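You operate a simulated robot arm through the tools that you are given. There is no shell and no other tool. Be economical: measure what you need, move in short steps, check, and stop when the job is done.

Carry out the task below with a simulated robot arm. There is one attempt and no reset: what you move stays moved.

JOB
Open the sofa drawer, put the packet labelled "peas" from the round wicker table top in the inside of the sofa drawer and shut the drawer again.

It is judged by the outcome, as a careful person would: the job done as asked, and still so three seconds after it is handed in. It fails if anything else is knocked over, pushed out of place, dropped, spilled or broken.

ROBOT AND FRAMES
A 6-joint arm with a two-finger parallel gripper on a trunk, on a base that drives. Base frame: it is fixed to the floor where the robot stands at the start and does not move with it; the origin is under the middle of the robot, x ahead of it, y to its left, z up. Units: mm, degrees, N and s.
With the tool pointing down near the work surface it reaches from about 240 to 680 mm from the robot's upright axis, wherever it stands. Its first joint turns from -166.0 to 166.0 degrees. Places, roughly: sofa drawer [800, 100, 100]; inside of the sofa drawer [900, 100, 100]; green packet [4000, 1250, 500]. Payload 4.1 kg.
Tool frame: the origin (TCP) lies between the finger pads and is the grasp point; the fingertips stand 23 mm ahead of it; z points along the fingers, y is the line along which they close. Largest opening 94 mm; finger width 38, thickness 10; the body of the gripper, 54 by 96 mm, starts 39 mm behind the TCP.
Orientation is told as [roll, pitch, yaw] about the base's x, y, z axes, in that order, counted from this pose: with the fingers straight down and closing along the base's y, the tool's x points along the base's -x, its y along +y and its z along -z.

CONTROLS
- The arm moves only by the tool arm_command. Its argument "plan" is a list of rows, each a list of 7 numbers: the shift along the base's x, y, z in mm, then the turn, a rotation vector about the base's x, y, z in degrees, then the finger opening in mm, from 0 to 94. In form: [[tx, ty, tz, rx, ry, rz, hand], ...]. A call has 1 to 20 rows; each row shifts and turns the commanded pose from where the row before left it. A row lasts 0.2 s, in which the tool goes at most 50 mm and 8.6 degrees; a call with a longer step from one row to the next is refused whole, and so is a gripper value outside its range. A pose out of reach is approached as far as the arm can. The call stops where the force on the tool passes 40 N (or 10 N more than at its start, if that is more) or the arm is blocked; 0.2 s more then pass. Each finger travels about 45 mm/s and halts on what it meets, pressing with about 24 N; the grip force reading is that of the motor and also rises with nothing between the fingers. The clock runs only during rows and for 0.2 s after the last one: add rows that do not move to give the fingers time. The reply holds the time, the measured pose of the TCP, the force on the tool along the base axes, the opening and the grip force, in the units named above and with some noise.
- Cameras (640 x 400 px; columns grow to the right, rows downward): "scene" is now at [-3.8, 126.6, 1041.1]; the picture's right is [-0.58, -0.82, 0.00], its down [-0.71, 0.50, -0.50] and it looks along [0.41, -0.29, -0.86] (base axes); focal length 296 px, centre (320, 200). "wrist" rides on the gripper at [86, 16, -75] in the tool frame; the picture's right is [-0.18, 0.98, 0.00], its down [-0.58, -0.11, -0.81] and it looks along [-0.79, -0.15, 0.59] (tool axes); focal length 243 px, centre (320, 200).
- get_image(camera): a new picture of that camera. The clock stands still meanwhile.
- slide_trunk(by): slides the trunk up (or, below 0, down) by that many mm; the arm and the scene camera ride with it, the base frame stays. It gives what a move gives, with no picture.
- steer(legs): drives the robot by 1 to 6 legs, each [ahead, turn to the left] in mm and degrees, along the robot's own axes; the way and the turn of a leg run together, so that a leg with both is an arc; at most 1500 mm and 180 degrees a leg. The arm and the cameras ride along, it lands a little off, and it stops where it bumps. It gives what a move gives.
- aim_head(pan, tilt): turns the head with the scene camera to pan (to the left, within 155 degrees either way) and tilt (down, from -29 to 69), counted from straight ahead of the robot. It gives what a move gives.
- locate(camera, pixels): for up to 12 pixels [column, row] of the newest picture of that camera ("zoom" is the newest enlarged one), the place [x, y, z] in the base frame of the surface seen there, good to about 3 mm. The clock stands still meanwhile.
- zoom(camera, box): a new picture of the part [left, top, right, bottom] of that camera's present view, enlarged. The clock stands still meanwhile.
- close_job(): hands the job in; it is judged then, once.

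Work in short steps. Measure before you move; look again where a grasp or a placing could have gone wrong, and mend it. You have 80 turns and 68 pictures in all, those below and enlarged ones among them. Open the gripper and draw the arm clear of the work before you hand the job in, unless the task says otherwise; then end with one line.

The tools are called after "Request:" by a JSON object that holds its "api" and its "payload". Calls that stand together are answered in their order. arm_command: Moves the arm, as the interface text tells. Its arguments: {"type":"object","properties":{"plan":{"type":"array","items":{"type":"array","items":{"type":"number"}}}},"required":["plan"]} The other tools are called the same way: slide_trunk (by) slides the trunk up or down; steer (legs) drives the base; aim_head (pan, tilt) turns the head that bears the scene camera; get_image (camera) takes a picture; locate (camera, pixels) gives the place of the surface under pixels of a picture; zoom (camera, box) takes an enlarged picture of a part of a camera's view; close_job () hands the job in.

At the start:

```text
t: 0.0
position: [413.1, -120.4, 398.4]
tool_rot: [0.0, 0.0, 0.1]
contact_force: [0.5, 1.0, -0.3]
grip_width: 93.9
finger_force: 0.0
trunk travel left (down, up): [-25.0, 565.0]
robot x, y, heading: [2.3, 1.1, 0.0]
head pan, tilt: [-35.1, 59.8]
```

scene: 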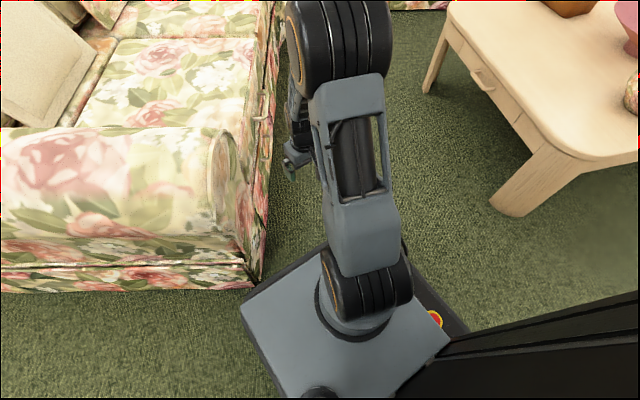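
wrist: 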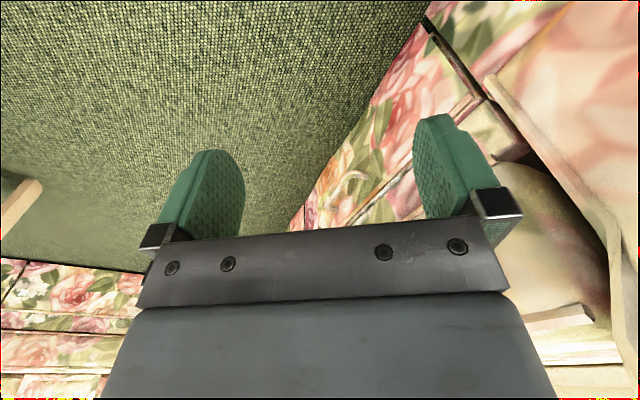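

I look around first: the head goes forward with less tilt to see the sofa and the way ahead.

Request:
{"api": "aim_head", "payload": {"pan": 10, "tilt": 40}}

Request:
{"api": "get_image", "payload": {"camera": "scene"}}

```text
t: 1.1
position: [412.7, -121.3, 397.2]
tool_rot: [0.0, 0.0, 0.0]
contact_force: [0.0, 1.1, 0.2]
grip_width: 94.1
finger_force: 0.1
trunk travel left (down, up): [-25.0, 565.0]
robot x, y, heading: [-2.1, 1.7, 0.1]
head pan, tilt: [10.0, 40.0]
```

```text
65 pictures are left
```

scene: 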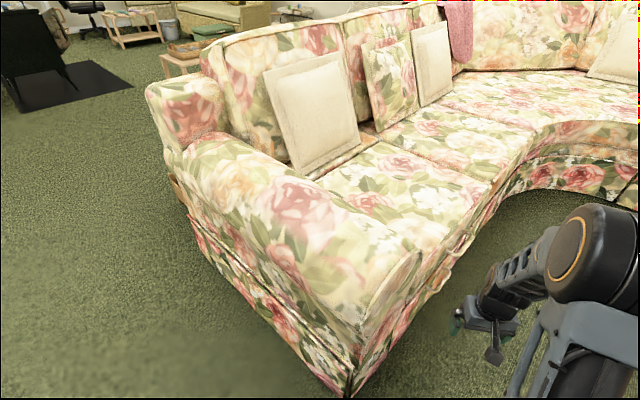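

I measure sofa surfaces in this view, including the handle-like bit at (455,265), the front corner, and the far corners.

Request:
{"api": "locate", "payload": {"camera": "scene", "pixels": [[350, 385], [440, 285], [456, 265], [500, 205], [180, 195], [370, 290], [270, 190], [190, 240], [170, 60], [205, 45], [440, 180], [570, 180]]}}

Request:
{"api": "zoom", "payload": {"camera": "scene", "box": [340, 180, 500, 400]}}

```text
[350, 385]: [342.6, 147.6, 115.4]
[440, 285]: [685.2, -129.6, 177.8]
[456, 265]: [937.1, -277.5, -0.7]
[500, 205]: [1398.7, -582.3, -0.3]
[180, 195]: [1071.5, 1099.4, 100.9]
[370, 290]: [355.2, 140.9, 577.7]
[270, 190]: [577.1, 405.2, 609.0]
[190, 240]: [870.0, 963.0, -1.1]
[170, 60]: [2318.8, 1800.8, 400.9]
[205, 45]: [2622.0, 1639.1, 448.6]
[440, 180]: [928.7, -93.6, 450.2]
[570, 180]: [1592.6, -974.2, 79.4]
```

```text
1.82 times, centred on (420, 290) of scene
```

zoom: 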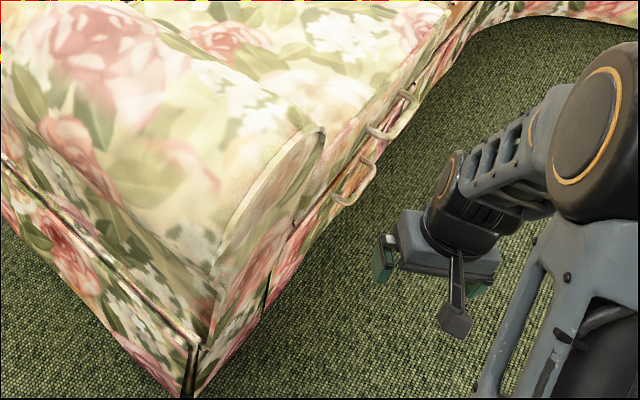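

I measure the two handles seen in the zoom at (355,180) and (398,118), plus the front panel edges around them.

Request:
{"api": "locate", "payload": {"camera": "zoom", "pixels": [[374, 168], [340, 202], [362, 160], [412, 95], [375, 135], [402, 90], [290, 240], [330, 190], [250, 320], [440, 60], [195, 360], [310, 205]]}}

```text
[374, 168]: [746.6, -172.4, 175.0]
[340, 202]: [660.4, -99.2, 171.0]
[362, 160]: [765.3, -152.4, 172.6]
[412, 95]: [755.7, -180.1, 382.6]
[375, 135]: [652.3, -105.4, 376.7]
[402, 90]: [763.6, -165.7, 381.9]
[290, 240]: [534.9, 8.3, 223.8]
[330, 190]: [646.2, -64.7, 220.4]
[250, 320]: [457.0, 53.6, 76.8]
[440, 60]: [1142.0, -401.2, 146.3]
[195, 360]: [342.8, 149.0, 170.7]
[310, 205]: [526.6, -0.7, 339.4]
```

Two horizontal bar handles exist, at z≈173 and z≈380, on a front facing about (-0.61,-0.79). I look right to see the free floor and table before driving to face it.

Request:
{"api": "aim_head", "payload": {"pan": -65, "tilt": 40}}

Request:
{"api": "get_image", "payload": {"camera": "scene"}}

```text
t: 2.6
position: [413.3, -120.7, 396.6]
tool_rot: [0.0, 0.0, 0.1]
contact_force: [-0.1, -0.7, 0.2]
grip_width: 94.1
finger_force: 0.1
trunk travel left (down, up): [-25.0, 565.0]
robot x, y, heading: [0.7, 1.8, 0.5]
head pan, tilt: [-65.0, 40.0]
```

```text
63 pictures are left
```

scene: 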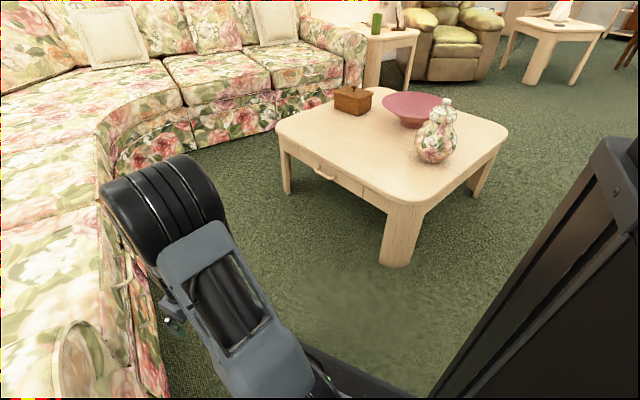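

Request:
{"api": "locate", "payload": {"camera": "scene", "pixels": [[395, 262], [288, 192], [278, 128], [396, 200], [506, 132], [350, 88], [120, 175], [170, 160], [330, 310], [480, 190]]}}

Request:
{"api": "aim_head", "payload": {"pan": -120, "tilt": 45}}

Request:
{"api": "get_image", "payload": {"camera": "scene"}}

```text
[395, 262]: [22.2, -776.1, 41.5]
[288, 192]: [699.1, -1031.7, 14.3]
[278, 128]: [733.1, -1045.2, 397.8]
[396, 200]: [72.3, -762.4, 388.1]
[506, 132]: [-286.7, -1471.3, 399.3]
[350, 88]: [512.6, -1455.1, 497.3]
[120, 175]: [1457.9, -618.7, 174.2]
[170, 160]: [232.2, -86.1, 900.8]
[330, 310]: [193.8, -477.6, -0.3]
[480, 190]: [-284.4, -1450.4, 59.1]
```

```text
t: 3.8
position: [412.6, -121.8, 397.9]
tool_rot: [0.0, 0.0, 0.0]
contact_force: [-0.3, 0.9, -0.6]
grip_width: 94.0
finger_force: 0.1
trunk travel left (down, up): [-25.0, 565.0]
robot x, y, heading: [-0.1, -0.7, -0.2]
head pan, tilt: [-120.0, 45.0]
```

```text
62 pictures are left
```

scene: 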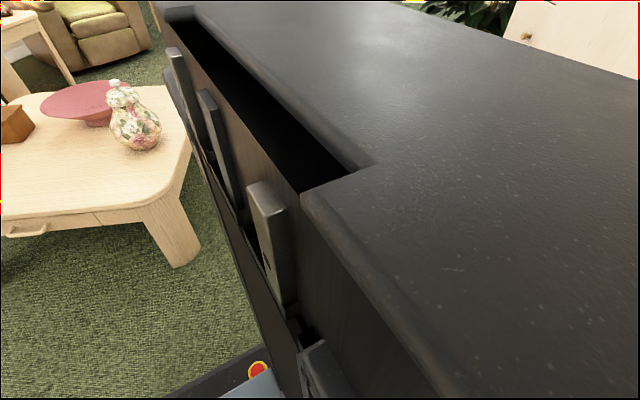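

A dark object with knobs stands right beside the robot; I measure it so as not to bump it.

Request:
{"api": "locate", "payload": {"camera": "scene", "pixels": [[300, 190], [160, 5], [245, 330], [290, 395], [400, 300], [630, 70], [500, 10], [258, 370], [230, 220], [600, 350], [330, 160], [520, 35]]}}

Request:
{"api": "aim_head", "payload": {"pan": 150, "tilt": 50}}

Request:
{"api": "get_image", "payload": {"camera": "scene"}}

```text
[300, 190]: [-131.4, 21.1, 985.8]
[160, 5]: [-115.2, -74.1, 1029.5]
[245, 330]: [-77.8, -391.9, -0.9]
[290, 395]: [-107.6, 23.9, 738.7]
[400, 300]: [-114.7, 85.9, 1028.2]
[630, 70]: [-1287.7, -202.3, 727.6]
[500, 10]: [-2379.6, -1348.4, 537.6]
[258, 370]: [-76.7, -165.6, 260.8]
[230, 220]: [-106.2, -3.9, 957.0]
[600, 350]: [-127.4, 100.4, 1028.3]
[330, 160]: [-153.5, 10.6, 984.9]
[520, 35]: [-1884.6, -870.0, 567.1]
```

```text
t: 7.6
position: [413.3, -121.1, 397.4]
tool_rot: [0.1, 0.0, 0.0]
contact_force: [-0.3, 0.0, 0.4]
grip_width: 94.0
finger_force: 0.1
trunk travel left (down, up): [-25.0, 565.0]
robot x, y, heading: [2.1, 0.3, 0.1]
head pan, tilt: [150.0, 50.0]
```

```text
61 pictures are left
```

scene: 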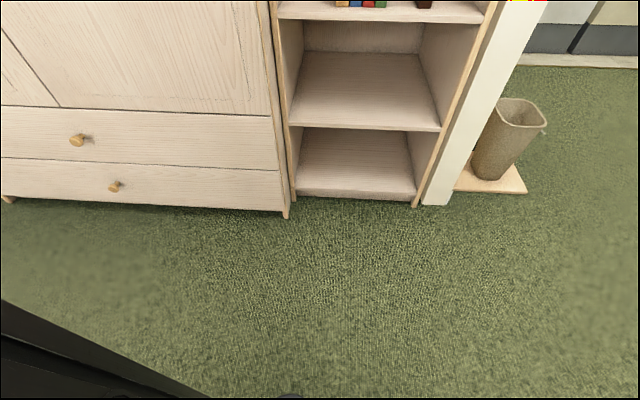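

The dark thing is the robot's own column. I retract the arm a bit and then drive into the gap between sofa and coffee table, viewing the drawer front by panning the head.

Request:
{"api": "arm_command", "payload": {"plan": [[-40, 30, 30, 0, 0, 0, 94], [-40, 30, 30, 0, 0, 0, 94], [-30, 30, 30, 0, 0, 0, 94]]}}

Request:
{"api": "steer", "payload": {"legs": [[-100, 0], [0, -39]]}}

Request:
{"api": "steer", "payload": {"legs": [[600, 0]]}}

Request:
{"api": "aim_head", "payload": {"pan": 91, "tilt": 50}}

Request:
{"api": "get_image", "payload": {"camera": "scene"}}

```text
refused: row 1 steps farther than a row can; nothing moved
```

```text
t: 10.6
position: [143.9, -354.3, 398.2]
tool_rot: [0.0, 0.0, -39.0]
contact_force: [0.4, 0.1, 0.1]
grip_width: 94.1
finger_force: 0.0
trunk travel left (down, up): [-25.0, 565.0]
robot x, y, heading: [-101.2, -0.4, -38.8]
head pan, tilt: [150.0, 50.0]
```

```text
t: 13.9
position: [616.0, -725.1, 396.9]
tool_rot: [0.1, 0.0, -38.4]
contact_force: [-0.6, -0.2, -1.4]
grip_width: 94.1
finger_force: 0.1
trunk travel left (down, up): [-25.0, 565.0]
robot x, y, heading: [366.5, -375.9, -38.3]
head pan, tilt: [150.0, 50.0]
```

```text
t: 15.2
position: [616.6, -725.4, 398.0]
tool_rot: [0.0, 0.1, -38.3]
contact_force: [-0.3, -0.4, 0.0]
grip_width: 94.2
finger_force: 0.1
trunk travel left (down, up): [-25.0, 565.0]
robot x, y, heading: [366.1, -371.1, -38.3]
head pan, tilt: [91.0, 50.0]
```

```text
60 pictures are left
```

scene: 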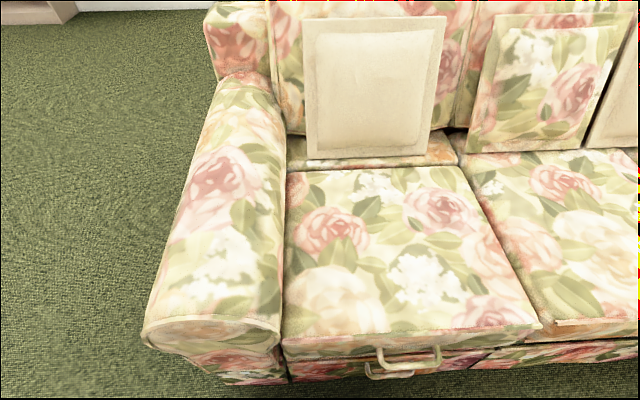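

The handles appear at the bottom (400,355); I tilt farther and pan slightly to see the drawer fronts.

Request:
{"api": "aim_head", "payload": {"pan": 75, "tilt": 69}}

Request:
{"api": "get_image", "payload": {"camera": "scene"}}

```text
t: 16.1
position: [615.4, -725.5, 398.1]
tool_rot: [0.0, -0.1, -38.4]
contact_force: [-0.2, 0.6, -0.5]
grip_width: 94.0
finger_force: 0.0
trunk travel left (down, up): [-25.0, 565.0]
robot x, y, heading: [366.8, -373.9, -38.5]
head pan, tilt: [75.0, 68.8]
```

```text
59 pictures are left
```

scene: 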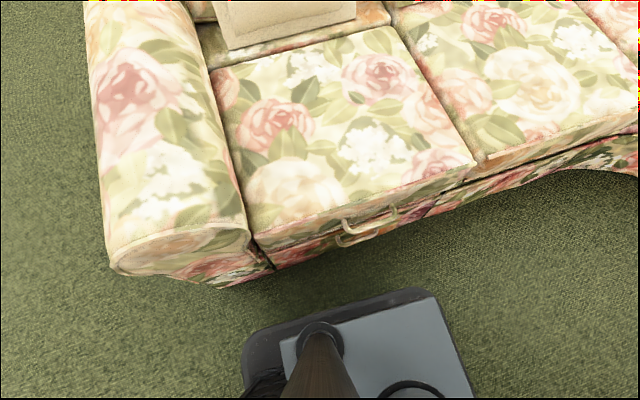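

Request:
{"api": "zoom", "payload": {"camera": "scene", "box": [220, 130, 540, 330]}}

Request:
{"api": "locate", "payload": {"camera": "zoom", "pixels": [[250, 215], [350, 185], [240, 220], [235, 218], [360, 155], [110, 265], [410, 150], [500, 110], [110, 220], [245, 180], [340, 150], [80, 240]]}}

```text
2.00 times, centred on (380, 230) of scene
```

zoom: 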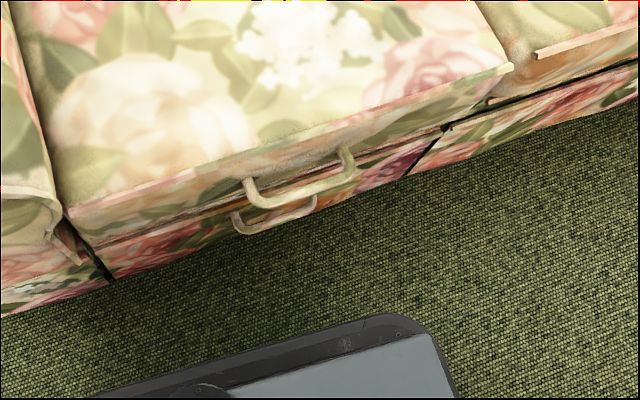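

```text
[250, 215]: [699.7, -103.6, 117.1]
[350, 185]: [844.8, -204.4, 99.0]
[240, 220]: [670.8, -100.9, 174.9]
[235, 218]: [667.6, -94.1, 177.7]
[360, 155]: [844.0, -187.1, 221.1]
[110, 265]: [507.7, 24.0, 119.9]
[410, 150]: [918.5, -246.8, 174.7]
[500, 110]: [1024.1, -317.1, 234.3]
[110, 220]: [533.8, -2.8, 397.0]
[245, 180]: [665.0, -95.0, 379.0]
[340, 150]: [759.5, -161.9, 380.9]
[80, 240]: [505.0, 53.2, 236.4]
```

The lower drawer front spans about (495,45) to (918,-247), top z≈230, with its bar handle centred at about (706,-138,175); inward heading ≈56°. I park left of the drawer's sweep at about (7,-214), heading -15.

Request:
{"api": "steer", "payload": {"legs": [[0, 14.4], [-394, 0], [0, 9]]}}

Request:
{"api": "aim_head", "payload": {"pan": 20, "tilt": 50}}

Request:
{"api": "get_image", "payload": {"camera": "scene"}}

```text
t: 20.0
position: [375.4, -438.9, 397.4]
tool_rot: [0.0, 0.1, -15.3]
contact_force: [0.5, -0.5, 0.0]
grip_width: 94.0
finger_force: 0.1
trunk travel left (down, up): [-25.0, 565.0]
robot x, y, heading: [8.5, -216.4, -15.0]
head pan, tilt: [75.0, 68.8]
```

```text
t: 21.3
position: [374.3, -439.7, 396.8]
tool_rot: [0.0, 0.1, -15.3]
contact_force: [-0.7, 0.1, -0.2]
grip_width: 93.7
finger_force: 0.1
trunk travel left (down, up): [-25.0, 565.0]
robot x, y, heading: [9.5, -215.0, -15.2]
head pan, tilt: [20.0, 50.0]
```

```text
57 pictures are left
```

scene: 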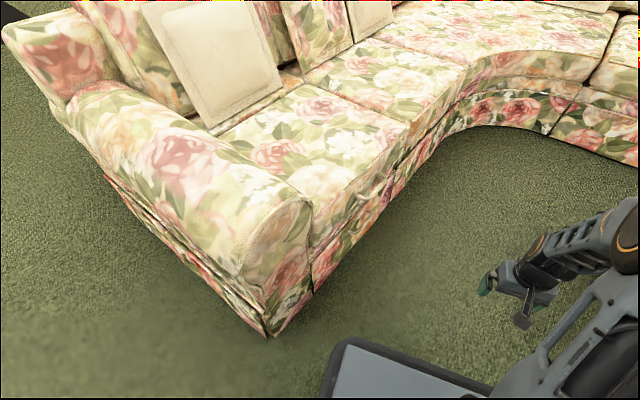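

Request:
{"api": "zoom", "payload": {"camera": "scene", "box": [300, 140, 460, 300]}}

Request:
{"api": "locate", "payload": {"camera": "zoom", "pixels": [[100, 250], [130, 300], [170, 280], [200, 250], [230, 215], [290, 205], [290, 215], [340, 185], [360, 150], [75, 320], [50, 360], [400, 190]]}}

```text
2.50 times, centred on (380, 220) of scene
```

zoom: 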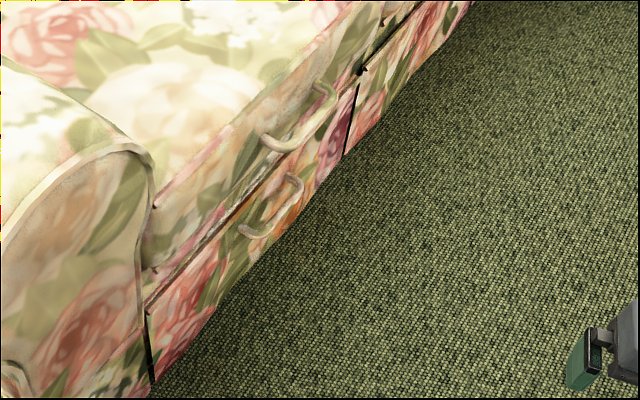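

```text
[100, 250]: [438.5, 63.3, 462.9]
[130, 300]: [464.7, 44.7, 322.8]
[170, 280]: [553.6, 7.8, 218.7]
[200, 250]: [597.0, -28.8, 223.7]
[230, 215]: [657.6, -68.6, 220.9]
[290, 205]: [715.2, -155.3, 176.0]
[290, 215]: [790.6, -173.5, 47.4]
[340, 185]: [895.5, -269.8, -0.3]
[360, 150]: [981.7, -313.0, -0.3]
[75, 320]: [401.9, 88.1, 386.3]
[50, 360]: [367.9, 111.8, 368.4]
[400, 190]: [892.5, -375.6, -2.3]
```

I measure points along the lower bar.

Request:
{"api": "locate", "payload": {"camera": "zoom", "pixels": [[250, 233], [262, 234], [272, 228], [282, 217], [292, 205], [299, 193], [288, 178], [240, 228], [262, 205], [280, 170], [150, 310], [345, 150]]}}

```text
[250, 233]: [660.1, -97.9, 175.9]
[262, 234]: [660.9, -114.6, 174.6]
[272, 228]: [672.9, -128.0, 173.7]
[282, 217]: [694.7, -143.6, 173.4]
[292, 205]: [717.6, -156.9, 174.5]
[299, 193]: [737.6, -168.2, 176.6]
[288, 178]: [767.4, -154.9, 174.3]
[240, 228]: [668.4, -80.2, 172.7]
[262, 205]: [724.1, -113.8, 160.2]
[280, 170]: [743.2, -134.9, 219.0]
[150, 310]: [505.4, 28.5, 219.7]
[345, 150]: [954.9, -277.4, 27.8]
```

Bar centre ≈(709,-146,174), its front about 35 mm off the panel. I turn the tool to point at the panel (slightly downward, fingers closing vertically), doing it out in the free space.

Request:
{"api": "arm_command", "payload": {"plan": [[12, 9, -8, 0, 0, -6.2, 94], [12, 9, -8, 0, 0, -6.2, 94], [12, 9, -8, 0, 0, -6.2, 94], [12, 9, -8, 6.91, -4.66, 0, 94], [12, 9, -8, 6.91, -4.66, 0, 94], [12, 9, -8, 6.91, -4.66, 0, 94], [12, 9, -8, 6.91, -4.66, 0, 80], [12, 9, -8, 6.91, -4.66, 0, 70], [12, 9, -8, 6.91, -4.66, 0, 60], [12, 9, -8, 6.91, -4.66, 0, 50], [12, 9, -8, 6.91, -4.66, 0, 45], [12, 9, -8, 6.91, -4.66, 0, 45], [0, 0, 0, 0, 0, 0, 45]]}}

Request:
{"api": "get_image", "payload": {"camera": "scene"}}

```text
t: 24.1
position: [519.2, -330.5, 301.6]
tool_rot: [75.2, -0.1, -33.9]
contact_force: [-1.1, 0.2, -0.5]
grip_width: 44.9
finger_force: 0.1
trunk travel left (down, up): [-25.0, 565.0]
robot x, y, heading: [8.5, -213.3, -15.2]
head pan, tilt: [20.0, 50.0]
```

```text
55 pictures are left
```

scene: 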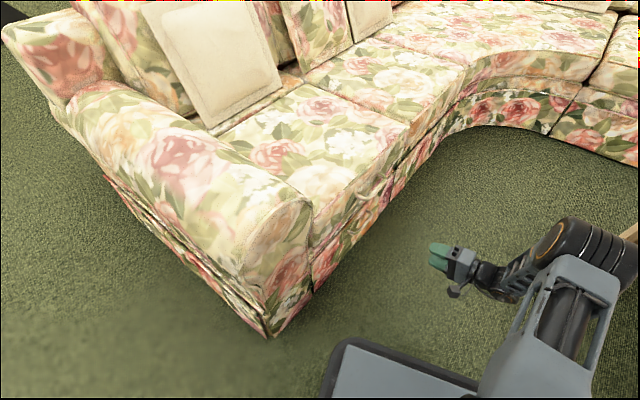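

The tool orientation is reached. Next I move to a pre-grasp 80 mm before the bar and look with the wrist camera.

Request:
{"api": "arm_command", "payload": {"plan": [[23.8, 19.1, -17.4, 0, 0, 0, 45], [23.8, 19.1, -17.4, 0, 0, 0, 45], [23.8, 19.1, -17.4, 0, 0, 0, 45], [23.8, 19.1, -17.4, 0, 0, 0, 45], [23.8, 19.1, -17.4, 0, 0, 0, 45], [23.8, 19.1, -17.4, 0, 0, 0, 45], [0, 0, 0, 0, 0, 0, 45]]}}

Request:
{"api": "get_image", "payload": {"camera": "wrist"}}

Request:
{"api": "zoom", "payload": {"camera": "scene", "box": [300, 140, 500, 300]}}

```text
t: 25.7
position: [661.2, -215.9, 198.4]
tool_rot: [75.0, 0.0, -34.0]
contact_force: [-0.4, 0.1, -0.5]
grip_width: 45.0
finger_force: 0.0
trunk travel left (down, up): [-25.0, 565.0]
robot x, y, heading: [10.8, -212.3, -15.7]
head pan, tilt: [20.0, 50.0]
```

```text
54 pictures are left
```

wrist: 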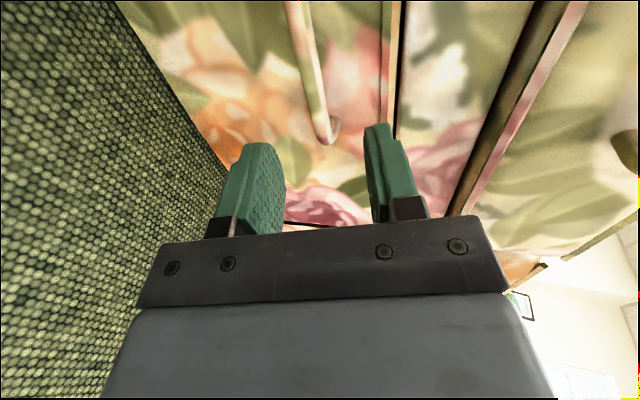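

```text
2.50 times, centred on (400, 220) of scene
```

zoom: 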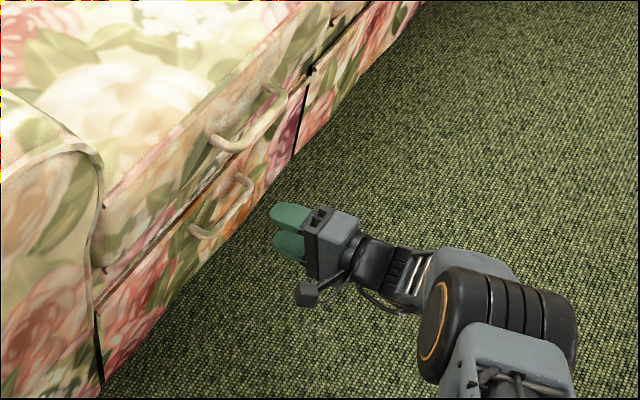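

I measure the bar in the wrist picture, its end at (325,135) and along (305,50).

Request:
{"api": "locate", "payload": {"camera": "wrist", "pixels": [[326, 132], [318, 100], [308, 60], [298, 15], [335, 120], [350, 100], [265, 160]]}}

```text
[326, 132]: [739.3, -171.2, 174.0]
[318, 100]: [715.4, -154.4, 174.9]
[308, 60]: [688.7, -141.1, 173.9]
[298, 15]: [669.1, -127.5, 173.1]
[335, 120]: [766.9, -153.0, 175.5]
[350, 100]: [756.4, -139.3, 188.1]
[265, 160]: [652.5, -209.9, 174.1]
```

Positions agree. I advance onto the bar.

Request:
{"api": "arm_command", "payload": {"plan": [[11, 16, -5.6, 0, 0, 0, 45], [11, 16, -5.6, 0, 0, 0, 45], [11, 16, -5.6, 0, 0, 0, 45], [11, 16, -5.6, 0, 0, 0, 45], [0, 0, 0, 0, 0, 0, 45]]}}

Request:
{"api": "get_image", "payload": {"camera": "wrist"}}

```text
t: 26.9
position: [693.8, -152.0, 182.5]
tool_rot: [75.0, 0.0, -34.0]
contact_force: [1.1, 0.6, -0.9]
grip_width: 45.2
finger_force: 0.0
out of reach, approached as far as the arm can: row 4
trunk travel left (down, up): [-25.0, 565.0]
robot x, y, heading: [10.2, -215.8, -15.4]
head pan, tilt: [20.0, 50.0]
```

```text
52 pictures are left
```

wrist: 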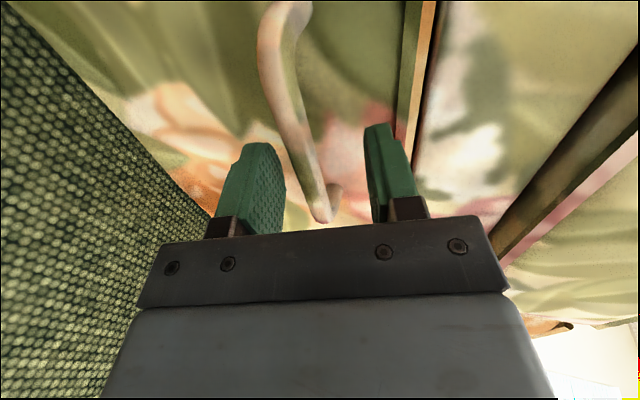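

The arm is at its reach limit, ~13 mm short. I back off slightly, drive 30 mm ahead, and re-approach.

Request:
{"api": "arm_command", "payload": {"plan": [[-28, -22, 4, 0, 0, 0, 45], [0, 0, 0, 0, 0, 0, 45]]}}

Request:
{"api": "steer", "payload": {"legs": [[35, 0]]}}

```text
t: 27.5
position: [666.4, -174.0, 183.9]
tool_rot: [75.1, -0.1, -34.1]
contact_force: [0.8, -0.4, -0.2]
grip_width: 45.0
finger_force: 0.1
trunk travel left (down, up): [-25.0, 565.0]
robot x, y, heading: [9.0, -211.5, -15.1]
head pan, tilt: [20.0, 50.0]
```

```text
t: 28.3
position: [698.9, -183.9, 185.1]
tool_rot: [75.1, -0.1, -34.0]
contact_force: [0.7, -0.4, 1.0]
grip_width: 45.1
finger_force: 0.1
trunk travel left (down, up): [-25.0, 565.0]
robot x, y, heading: [44.4, -219.6, -15.2]
head pan, tilt: [20.0, 50.0]
```

Now I move the last (6,32,-9) and check.

Request:
{"api": "arm_command", "payload": {"plan": [[3, 16, -4.5, 0, 0, 0, 45], [3, 16, -4.5, 0, 0, 0, 45], [0, 0, 0, 0, 0, 0, 45]]}}

Request:
{"api": "get_image", "payload": {"camera": "wrist"}}

```text
t: 29.1
position: [705.8, -152.4, 174.0]
tool_rot: [75.0, 0.0, -34.0]
contact_force: [-0.6, 0.0, 0.4]
grip_width: 44.9
finger_force: 0.0
trunk travel left (down, up): [-25.0, 565.0]
robot x, y, heading: [44.5, -221.7, -15.3]
head pan, tilt: [20.0, 50.0]
```

```text
51 pictures are left
```

wrist: 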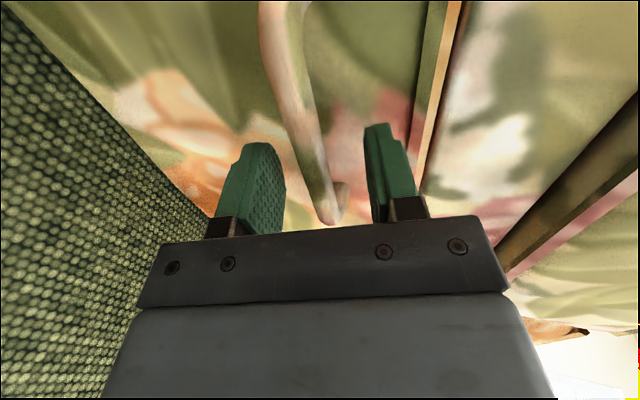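

The bar lies between the fingers. I close on it.

Request:
{"api": "arm_command", "payload": {"plan": [[0, 0, 0, 0, 0, 0, 20], [0, 0, 0, 0, 0, 0, 5], [0, 0, 0, 0, 0, 0, 0], [0, 0, 0, 0, 0, 0, 0], [0, 0, 0, 0, 0, 0, 0]]}}

```text
t: 30.3
position: [704.8, -152.0, 173.2]
tool_rot: [74.8, 0.0, -34.0]
contact_force: [-1.1, -3.9, -14.8]
grip_width: 13.6
finger_force: 44.9
trunk travel left (down, up): [-25.0, 565.0]
robot x, y, heading: [44.3, -221.9, -14.9]
head pan, tilt: [20.0, 50.0]
```

Gripped at 13.6 mm. I pull 80 mm outward along (-0.559,-0.829).

Request:
{"api": "arm_command", "payload": {"plan": [[-5.6, -8.3, 0, 0, 0, 0, 0], [-11.2, -16.6, 0, 0, 0, 0, 0], [-11.2, -16.6, 0, 0, 0, 0, 0], [-11.2, -16.6, 0, 0, 0, 0, 0], [-5.6, -8.3, 0, 0, 0, 0, 0]]}}

Request:
{"api": "zoom", "payload": {"camera": "scene", "box": [260, 120, 520, 300]}}

```text
t: 31.5
position: [660.1, -218.1, 171.7]
tool_rot: [74.8, 0.0, -34.0]
contact_force: [7.7, -4.0, -28.1]
grip_width: 13.7
finger_force: 45.2
trunk travel left (down, up): [-25.0, 565.0]
robot x, y, heading: [45.2, -223.6, -15.3]
head pan, tilt: [20.0, 50.0]
```

```text
2.22 times, centred on (390, 210) of scene
```

zoom: 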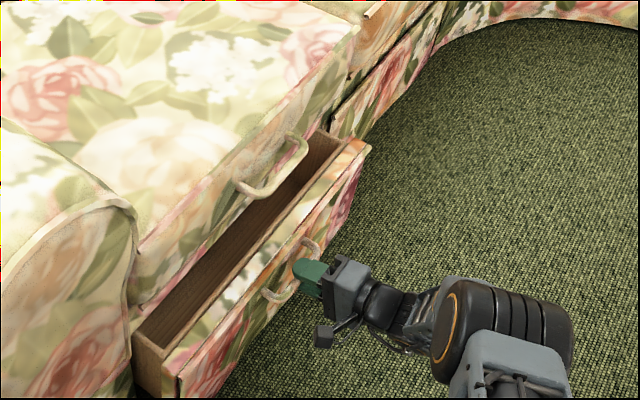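

The drawer comes out cleanly. I continue 160 mm, lowering very slightly to ease the vertical force.

Request:
{"api": "arm_command", "payload": {"plan": [[-5.6, -8.3, -2, 0, 0, 0, 0], [-11.2, -16.6, -0.5, 0, 0, 0, 0], [-11.2, -16.6, 0, 0, 0, 0, 0], [-11.2, -16.6, 0, 0, 0, 0, 0], [-11.2, -16.6, 0, 0, 0, 0, 0], [-11.2, -16.6, 0, 0, 0, 0, 0], [-11.2, -16.6, 0, 0, 0, 0, 0], [-11.2, -16.6, 0, 0, 0, 0, 0], [-5.6, -8.3, 0, 0, 0, 0, 0]]}}

Request:
{"api": "get_image", "payload": {"camera": "scene"}}

```text
t: 33.5
position: [572.9, -351.4, 171.7]
tool_rot: [75.0, -0.2, -34.0]
contact_force: [-7.0, 5.6, -6.5]
grip_width: 14.0
finger_force: 45.2
trunk travel left (down, up): [-25.0, 565.0]
robot x, y, heading: [42.8, -222.1, -15.3]
head pan, tilt: [20.0, 50.0]
```

```text
49 pictures are left
```

scene: 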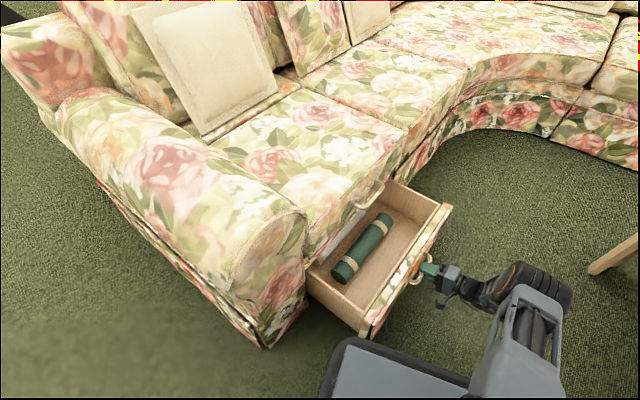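

Open about 240 mm; a green roll lies inside. I measure the interior, roll, corner, and base front.

Request:
{"api": "locate", "payload": {"camera": "scene", "pixels": [[366, 332], [352, 320], [445, 212], [308, 290], [345, 272], [390, 222], [400, 270], [380, 290], [350, 350], [350, 215], [400, 185], [420, 205]]}}

Request:
{"api": "zoom", "payload": {"camera": "scene", "box": [290, 170, 470, 350]}}

```text
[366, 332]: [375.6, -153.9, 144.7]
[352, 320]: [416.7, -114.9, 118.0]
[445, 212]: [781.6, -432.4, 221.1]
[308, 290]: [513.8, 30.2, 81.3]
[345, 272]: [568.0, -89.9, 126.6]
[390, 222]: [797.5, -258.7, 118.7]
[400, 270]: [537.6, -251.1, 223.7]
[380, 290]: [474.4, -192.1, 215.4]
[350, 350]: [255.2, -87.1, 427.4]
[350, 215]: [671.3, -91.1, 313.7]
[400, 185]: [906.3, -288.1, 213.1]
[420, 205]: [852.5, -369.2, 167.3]
```

```text
2.22 times, centred on (380, 260) of scene
```

zoom: 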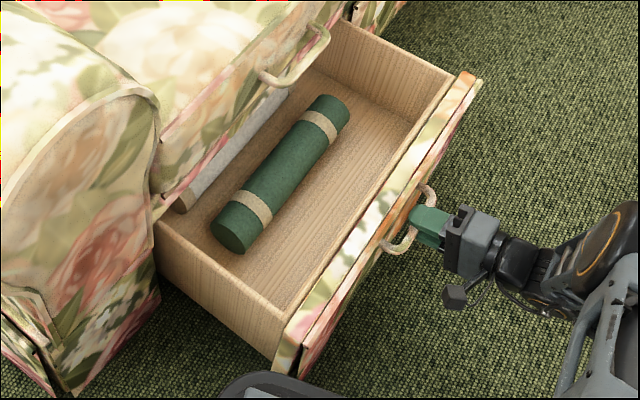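

There's room between roll and front (~125 mm). I pull 40 mm more for margin, then release.

Request:
{"api": "arm_command", "payload": {"plan": [[-5.6, -8.3, 0, 0, 0, 0, 0], [-11.2, -16.6, 0, 0, 0, 0, 0], [-5.6, -8.3, 0, 0, 0, 0, 0], [0, 0, 0, 0, 0, 0, 15], [0, 0, 0, 0, 0, 0, 30], [0, 0, 0, 0, 0, 0, 45], [0, 0, 0, 0, 0, 0, 45]]}}

Request:
{"api": "arm_command", "payload": {"plan": [[-11.2, -16.6, 5, 0, 0, 0, 45], [-11.2, -16.6, 6, 0, 0, 0, 45], [-16, -24, 10, 0, 0, 0, 45], [-16, -24, 25, 0, 0, 0, 45]]}}

Request:
{"api": "get_image", "payload": {"camera": "scene"}}

```text
t: 35.1
position: [549.0, -383.9, 171.4]
tool_rot: [74.9, 0.0, -34.1]
contact_force: [-0.7, 0.3, -0.4]
grip_width: 45.2
finger_force: 0.1
trunk travel left (down, up): [-25.0, 565.0]
robot x, y, heading: [44.9, -222.0, -15.2]
head pan, tilt: [20.0, 50.0]
```

```text
t: 36.1
position: [496.1, -463.7, 217.7]
tool_rot: [75.0, -0.1, -34.0]
contact_force: [-0.1, -0.1, 0.3]
grip_width: 45.2
finger_force: 0.0
trunk travel left (down, up): [-25.0, 565.0]
robot x, y, heading: [37.8, -220.8, -15.3]
head pan, tilt: [20.0, 50.0]
```

```text
47 pictures are left
```

scene: 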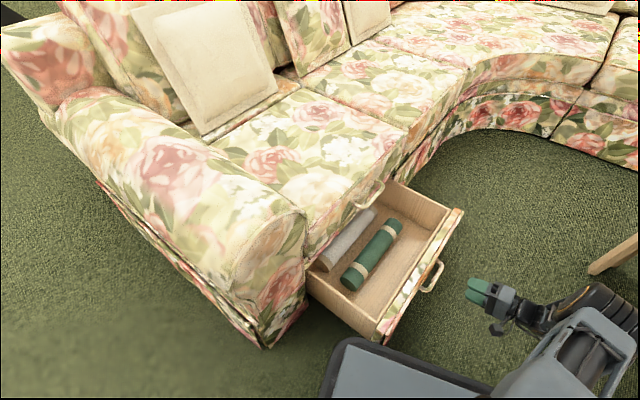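

The drawer is open ~280 mm with room in front of the green roll. I fold the arm back to tool-down and raise it for travel.

Request:
{"api": "arm_command", "payload": {"plan": [[-5, 0, 30, 0, 0, 0, 60], [-5, 0, 30, 0, 0, 0, 94], [-10, 5, 25, -6.91, 4.66, 0, 94], [-10, 5, 25, -6.91, 4.66, 0, 94], [-10, 5, 25, -6.91, 4.66, 0, 94], [-15, 8, 25, -6.91, 4.66, 0, 94], [-15, 8, 25, -6.91, 4.66, 0, 94], [-15, 8, 20, -6.91, 4.66, 0, 94], [-15, 8, 20, -6.91, 4.66, 0, 94], [-15, 8, 20, -6.91, 4.66, 0, 94], [-15, 8, 20, -6.91, 4.66, 0, 94], [0, 0, 0, 0, 0, 6.2, 94], [0, 0, 0, 0, 0, 6.2, 94], [0, 0, 0, 0, 0, 6.2, 94]]}}

Request:
{"api": "steer", "payload": {"legs": [[-150, 0], [0, 98]]}}

Request:
{"api": "aim_head", "payload": {"pan": -20, "tilt": 20}}

Request:
{"api": "get_image", "payload": {"camera": "scene"}}

```text
t: 39.1
position: [364.2, -402.4, 484.0]
tool_rot: [-0.1, 0.0, -15.1]
contact_force: [0.0, 0.3, -0.5]
grip_width: 93.8
finger_force: 0.1
trunk travel left (down, up): [-25.0, 565.0]
robot x, y, heading: [42.1, -222.1, -15.2]
head pan, tilt: [20.0, 50.0]
```

```text
t: 44.5
position: [43.3, 155.6, 483.6]
tool_rot: [0.0, 0.0, 80.6]
contact_force: [0.6, 0.8, 0.2]
grip_width: 93.8
finger_force: 0.1
trunk travel left (down, up): [-25.0, 565.0]
robot x, y, heading: [-99.2, -182.9, 80.8]
head pan, tilt: [20.0, 50.0]
```

```text
t: 45.6
position: [42.6, 154.8, 484.1]
tool_rot: [0.0, -0.1, 80.7]
contact_force: [-0.1, 0.9, -1.2]
grip_width: 93.9
finger_force: 0.1
trunk travel left (down, up): [-25.0, 565.0]
robot x, y, heading: [-100.7, -186.7, 80.3]
head pan, tilt: [-20.0, 20.0]
```

```text
46 pictures are left
```

scene: 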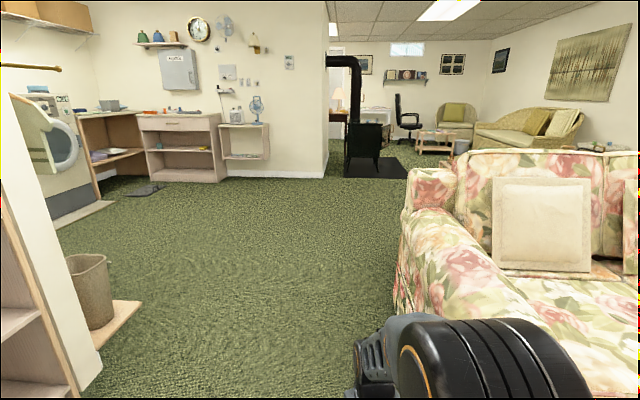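

The wicker seating group lies beyond the sofa at the upper right. I measure the stove pad, sofa back corner and distant items for routing.

Request:
{"api": "locate", "payload": {"camera": "scene", "pixels": [[346, 176], [405, 176], [396, 300], [408, 172], [420, 150], [450, 150], [600, 150], [475, 140], [520, 145], [380, 178], [400, 260], [330, 176]]}}

Request:
{"api": "steer", "payload": {"legs": [[620, 0], [0, -25]]}}

Request:
{"api": "aim_head", "payload": {"pan": -20, "tilt": 22}}

Request:
{"api": "get_image", "payload": {"camera": "scene"}}

```text
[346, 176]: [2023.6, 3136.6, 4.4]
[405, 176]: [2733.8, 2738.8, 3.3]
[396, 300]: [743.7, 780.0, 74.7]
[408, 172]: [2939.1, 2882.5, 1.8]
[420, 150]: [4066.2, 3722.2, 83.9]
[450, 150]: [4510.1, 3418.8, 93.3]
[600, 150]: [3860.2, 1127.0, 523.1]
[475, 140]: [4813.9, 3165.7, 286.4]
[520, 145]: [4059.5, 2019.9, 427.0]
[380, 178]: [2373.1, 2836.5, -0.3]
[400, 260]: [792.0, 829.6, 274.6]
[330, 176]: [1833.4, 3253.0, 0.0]
```

```text
t: 50.4
position: [267.2, 682.9, 484.3]
tool_rot: [-0.1, 0.0, 56.7]
contact_force: [-0.4, -0.1, 0.5]
grip_width: 93.8
finger_force: 0.1
trunk travel left (down, up): [-25.0, 565.0]
robot x, y, heading: [-1.0, 430.8, 56.7]
head pan, tilt: [-20.0, 20.0]
```

```text
t: 51.0
position: [268.4, 681.5, 484.2]
tool_rot: [0.1, -0.1, 56.6]
contact_force: [-0.4, 0.4, -0.8]
grip_width: 94.0
finger_force: 0.2
trunk travel left (down, up): [-25.0, 565.0]
robot x, y, heading: [-4.7, 434.3, 56.6]
head pan, tilt: [-20.0, 22.0]
```

```text
45 pictures are left
```

scene: 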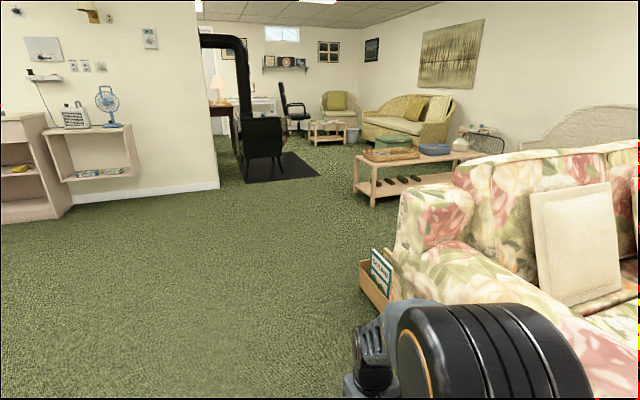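

I measure the console table behind the sofa, the box at the sofa's side, and the round table near (480,135).

Request:
{"api": "locate", "payload": {"camera": "scene", "pixels": [[362, 290], [385, 310], [373, 206], [355, 155], [480, 132], [495, 138], [460, 140], [318, 176], [390, 150], [245, 182], [395, 135], [580, 115]]}}

Request:
{"api": "zoom", "payload": {"camera": "scene", "box": [340, 90, 560, 220]}}

```text
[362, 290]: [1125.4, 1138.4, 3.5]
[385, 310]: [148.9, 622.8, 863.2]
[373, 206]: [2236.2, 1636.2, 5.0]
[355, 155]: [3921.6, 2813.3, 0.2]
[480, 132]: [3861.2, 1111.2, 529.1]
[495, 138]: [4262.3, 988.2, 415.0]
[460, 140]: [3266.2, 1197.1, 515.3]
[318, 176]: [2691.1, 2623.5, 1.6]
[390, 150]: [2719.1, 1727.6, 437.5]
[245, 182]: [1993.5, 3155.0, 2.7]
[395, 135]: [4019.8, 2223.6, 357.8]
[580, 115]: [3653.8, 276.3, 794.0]
```

```text
2.91 times, centred on (450, 155) of scene
```

zoom: 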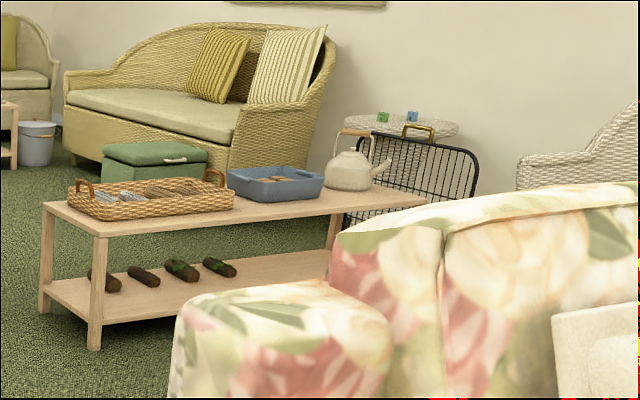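

The round wicker table is at about (3900,1120), behind a console table and a black wire rack. I drive ahead for a better view.

Request:
{"api": "steer", "payload": {"legs": [[1300, 0]]}}

Request:
{"api": "steer", "payload": {"legs": [[400, -25]]}}

Request:
{"api": "aim_head", "payload": {"pan": -25, "tilt": 25}}

Request:
{"api": "get_image", "payload": {"camera": "scene"}}

```text
t: 57.6
position: [994.1, 1770.5, 485.4]
tool_rot: [0.0, 0.0, 56.2]
contact_force: [0.3, 0.7, -0.9]
grip_width: 93.8
finger_force: 0.0
trunk travel left (down, up): [-25.0, 565.0]
robot x, y, heading: [722.6, 1521.5, 56.3]
head pan, tilt: [-20.0, 22.0]
```

```text
t: 60.1
position: [1359.7, 1907.1, 484.2]
tool_rot: [0.0, 0.0, 31.5]
contact_force: [0.0, 0.3, 0.8]
grip_width: 94.0
finger_force: 0.0
trunk travel left (down, up): [-25.0, 565.0]
robot x, y, heading: [1008.3, 1797.2, 31.7]
head pan, tilt: [-20.0, 22.0]
```

```text
t: 60.7
position: [1359.1, 1907.3, 484.6]
tool_rot: [0.0, 0.1, 31.6]
contact_force: [0.6, 0.4, -0.4]
grip_width: 93.8
finger_force: 0.2
trunk travel left (down, up): [-25.0, 565.0]
robot x, y, heading: [1002.5, 1798.2, 31.6]
head pan, tilt: [-25.0, 25.0]
```

```text
43 pictures are left
```

scene: 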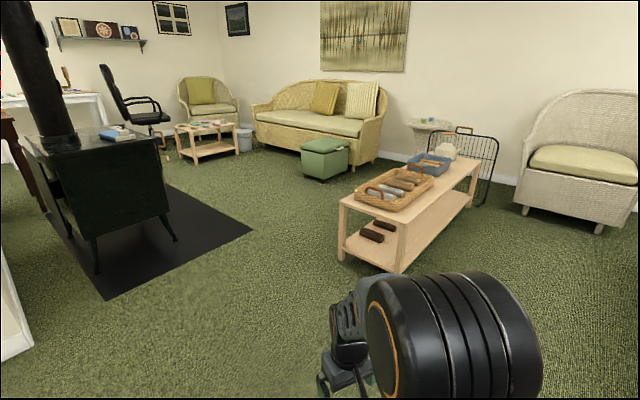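

Now the access between green box and console is visible. I measure: box, console corners, rack, round table, sofa end.

Request:
{"api": "locate", "payload": {"camera": "scene", "pixels": [[342, 258], [398, 268], [322, 178], [346, 168], [303, 174], [378, 160], [415, 125], [445, 128], [432, 132], [478, 200], [470, 202], [422, 152]]}}

Request:
{"api": "zoom", "payload": {"camera": "scene", "box": [360, 90, 520, 220]}}

```text
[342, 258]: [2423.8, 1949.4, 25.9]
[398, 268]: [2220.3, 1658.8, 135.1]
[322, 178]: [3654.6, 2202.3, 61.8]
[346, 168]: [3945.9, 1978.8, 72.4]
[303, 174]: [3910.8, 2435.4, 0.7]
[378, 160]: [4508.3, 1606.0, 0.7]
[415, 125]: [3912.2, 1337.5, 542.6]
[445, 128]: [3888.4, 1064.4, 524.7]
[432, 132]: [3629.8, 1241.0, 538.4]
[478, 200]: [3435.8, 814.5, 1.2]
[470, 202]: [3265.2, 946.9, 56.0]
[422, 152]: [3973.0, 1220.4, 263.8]
```

```text
3.08 times, centred on (440, 155) of scene
```

zoom: 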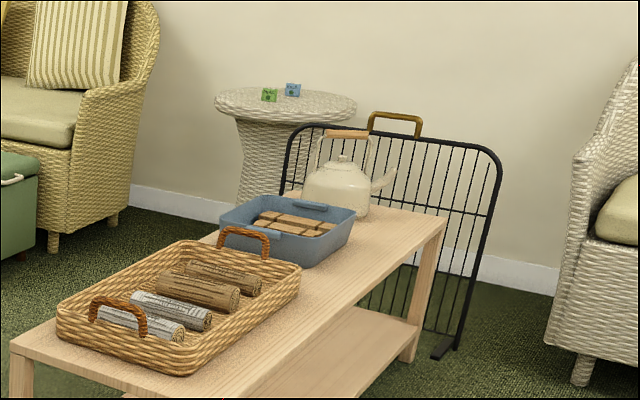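

Route: to (2480,2380), then parallel to the console toward (3560,1640). I drive the first part.

Request:
{"api": "steer", "payload": {"legs": [[0, -10.1], [800, 0], [787, 0]]}}

Request:
{"api": "aim_head", "payload": {"pan": -50, "tilt": 25}}

Request:
{"api": "get_image", "payload": {"camera": "scene"}}

```text
t: 69.4
position: [2830.6, 2390.2, 483.6]
tool_rot: [0.0, -0.2, 20.5]
contact_force: [-0.5, 0.3, 0.5]
grip_width: 94.2
finger_force: 0.0
trunk travel left (down, up): [-25.0, 565.0]
robot x, y, heading: [2461.0, 2351.0, 20.4]
head pan, tilt: [-25.0, 25.0]
```

```text
t: 70.3
position: [2829.4, 2390.6, 483.6]
tool_rot: [0.0, 0.0, 20.6]
contact_force: [0.1, -0.1, -0.2]
grip_width: 94.2
finger_force: 0.1
trunk travel left (down, up): [-25.0, 565.0]
robot x, y, heading: [2462.2, 2349.1, 20.7]
head pan, tilt: [-50.0, 25.0]
```

```text
41 pictures are left
```

scene: 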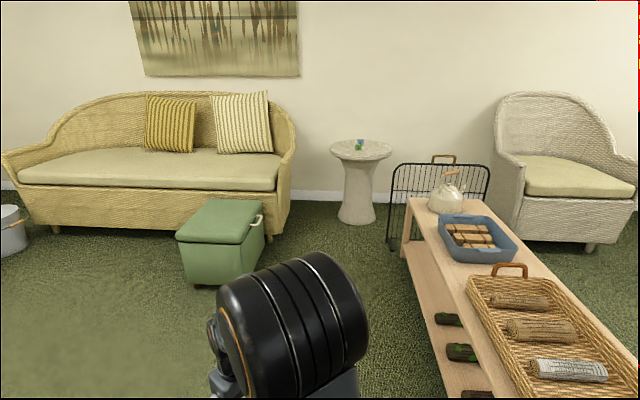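

Clear view now. I measure the table, packets, rack, and console edges.

Request:
{"api": "locate", "payload": {"camera": "scene", "pixels": [[332, 152], [391, 152], [360, 160], [360, 146], [356, 222], [390, 245], [408, 200], [437, 385], [240, 280], [266, 230], [289, 215], [406, 258]]}}

Request:
{"api": "zoom", "payload": {"camera": "scene", "box": [320, 125, 400, 175]}}

```text
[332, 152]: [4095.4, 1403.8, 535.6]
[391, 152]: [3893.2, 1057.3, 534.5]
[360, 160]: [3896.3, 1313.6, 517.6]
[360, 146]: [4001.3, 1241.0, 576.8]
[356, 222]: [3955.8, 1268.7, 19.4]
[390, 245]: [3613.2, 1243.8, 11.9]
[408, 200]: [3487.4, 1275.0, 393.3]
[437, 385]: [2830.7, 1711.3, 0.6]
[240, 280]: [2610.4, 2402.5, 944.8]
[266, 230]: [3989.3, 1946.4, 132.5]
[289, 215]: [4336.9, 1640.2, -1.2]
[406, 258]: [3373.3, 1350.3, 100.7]
```

```text
8.00 times, centred on (360, 150) of scene
```

zoom: 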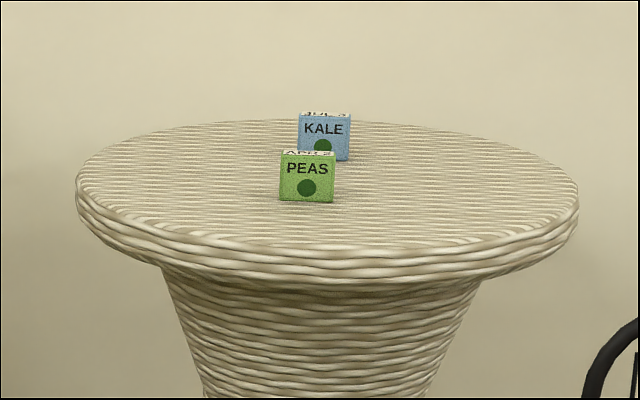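

"PEAS" is the green packet in front, about (3980,1260). I raise the trunk 220 mm for clearance over the table, then drive to about (3640,1620).

Request:
{"api": "slide_trunk", "payload": {"by": 220}}

Request:
{"api": "steer", "payload": {"legs": [[0, -52.5], [1300, 0]]}}

Request:
{"api": "aim_head", "payload": {"pan": -10, "tilt": 50}}

Request:
{"api": "get_image", "payload": {"camera": "scene"}}

```text
t: 72.6
position: [2830.1, 2389.8, 704.2]
tool_rot: [0.0, -0.1, 20.5]
contact_force: [0.2, -0.8, 0.3]
grip_width: 94.0
finger_force: 0.0
trunk travel left (down, up): [-245.0, 345.0]
robot x, y, heading: [2464.9, 2353.4, 20.6]
head pan, tilt: [-50.0, 25.0]
```

```text
t: 81.5
position: [3815.4, 1388.2, 704.4]
tool_rot: [0.0, 0.0, -31.9]
contact_force: [0.8, 0.8, 0.0]
grip_width: 94.1
finger_force: 0.0
trunk travel left (down, up): [-245.0, 345.0]
robot x, y, heading: [3558.2, 1650.3, -32.0]
head pan, tilt: [-50.0, 25.0]
```

```text
t: 82.6
position: [3817.5, 1388.0, 705.1]
tool_rot: [0.1, -0.1, -31.9]
contact_force: [-0.1, 0.4, 0.8]
grip_width: 93.8
finger_force: 0.0
trunk travel left (down, up): [-245.0, 345.0]
robot x, y, heading: [3559.9, 1653.1, -32.0]
head pan, tilt: [-10.0, 50.0]
```

```text
39 pictures are left
```

scene: 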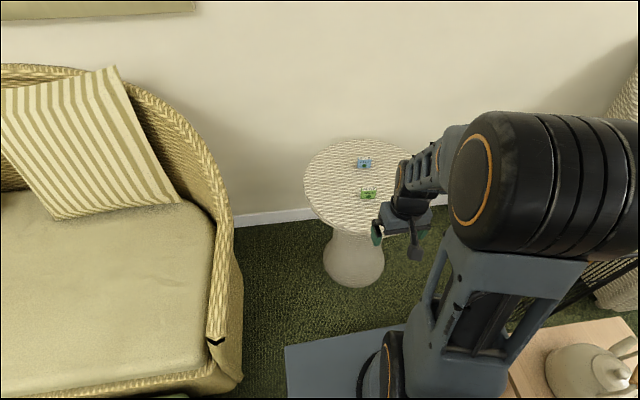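

Request:
{"api": "zoom", "payload": {"camera": "scene", "box": [330, 145, 410, 215]}}

Request:
{"api": "locate", "payload": {"camera": "zoom", "pixels": [[240, 362], [345, 362], [240, 385], [340, 395], [240, 440], [340, 440], [290, 420], [235, 130], [340, 130], [290, 372], [225, 345], [365, 345]]}}

```text
5.71 times, centred on (370, 180) of scene
```

zoom: 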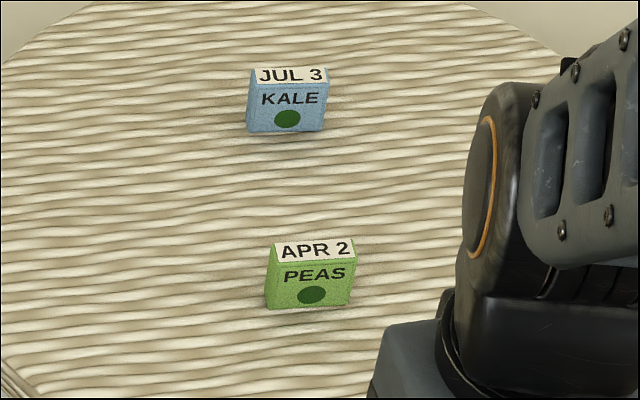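

```text
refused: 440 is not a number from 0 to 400
```

The peas packet is at zoom (310,275), its top from (272,245) to (355,255). I measure it and the kale.

Request:
{"api": "locate", "payload": {"camera": "zoom", "pixels": [[282, 247], [348, 241], [278, 260], [352, 255], [268, 302], [345, 302], [312, 280], [255, 70], [322, 70], [290, 120], [270, 325], [240, 290]]}}

```text
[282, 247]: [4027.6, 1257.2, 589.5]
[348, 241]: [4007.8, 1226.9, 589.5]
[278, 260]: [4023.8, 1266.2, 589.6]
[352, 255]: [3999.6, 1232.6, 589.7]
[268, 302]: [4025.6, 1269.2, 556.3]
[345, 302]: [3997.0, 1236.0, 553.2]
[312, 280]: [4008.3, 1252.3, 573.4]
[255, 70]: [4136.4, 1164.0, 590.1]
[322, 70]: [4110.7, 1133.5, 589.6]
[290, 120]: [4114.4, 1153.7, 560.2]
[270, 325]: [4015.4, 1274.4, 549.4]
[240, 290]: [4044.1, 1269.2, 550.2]
```

Peas top centre ≈(4014.7,1245.7,590), 41 mm wide along (0.58,0.81), table at ≈549. I hover above at z≈680 with the fingers closing along the width.

Request:
{"api": "arm_command", "payload": {"plan": [[33, -23.7, -4, 0, 0, -3.6, 94], [33, -23.7, -4, 0, 0, 0, 94], [33, -23.7, -4, 0, 0, 0, 94], [33, -23.7, -4, 0, 0, 0, 94], [33, -23.7, -4, 0, 0, 0, 94], [33, -23.7, -4, 0, 0, 0, 94], [0, 0, 0, 0, 0, 0, 94]]}}

Request:
{"api": "get_image", "payload": {"camera": "wrist"}}

```text
t: 84.2
position: [4015.1, 1248.6, 679.8]
tool_rot: [0.0, 0.0, -35.5]
contact_force: [0.5, 0.2, 0.2]
grip_width: 94.3
finger_force: 0.1
trunk travel left (down, up): [-245.0, 345.0]
robot x, y, heading: [3560.4, 1653.7, -31.8]
head pan, tilt: [-10.0, 50.0]
```

```text
37 pictures are left
```

wrist: 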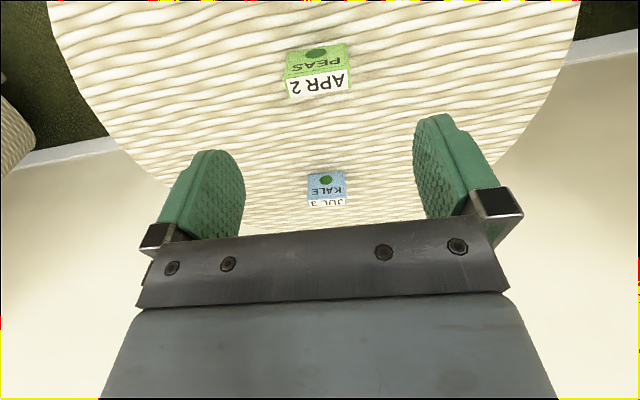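

I refine the packet's position from the wrist picture (top label corners at (288,80),(348,73),(350,90),(290,97)).

Request:
{"api": "locate", "payload": {"camera": "wrist", "pixels": [[291, 83], [346, 76], [348, 88], [293, 94], [320, 85], [287, 70], [346, 65]]}}

```text
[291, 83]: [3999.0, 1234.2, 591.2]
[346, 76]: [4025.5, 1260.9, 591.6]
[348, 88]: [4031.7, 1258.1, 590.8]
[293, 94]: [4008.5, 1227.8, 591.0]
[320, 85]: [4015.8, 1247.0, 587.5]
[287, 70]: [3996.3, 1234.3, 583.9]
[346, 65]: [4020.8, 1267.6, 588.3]
```

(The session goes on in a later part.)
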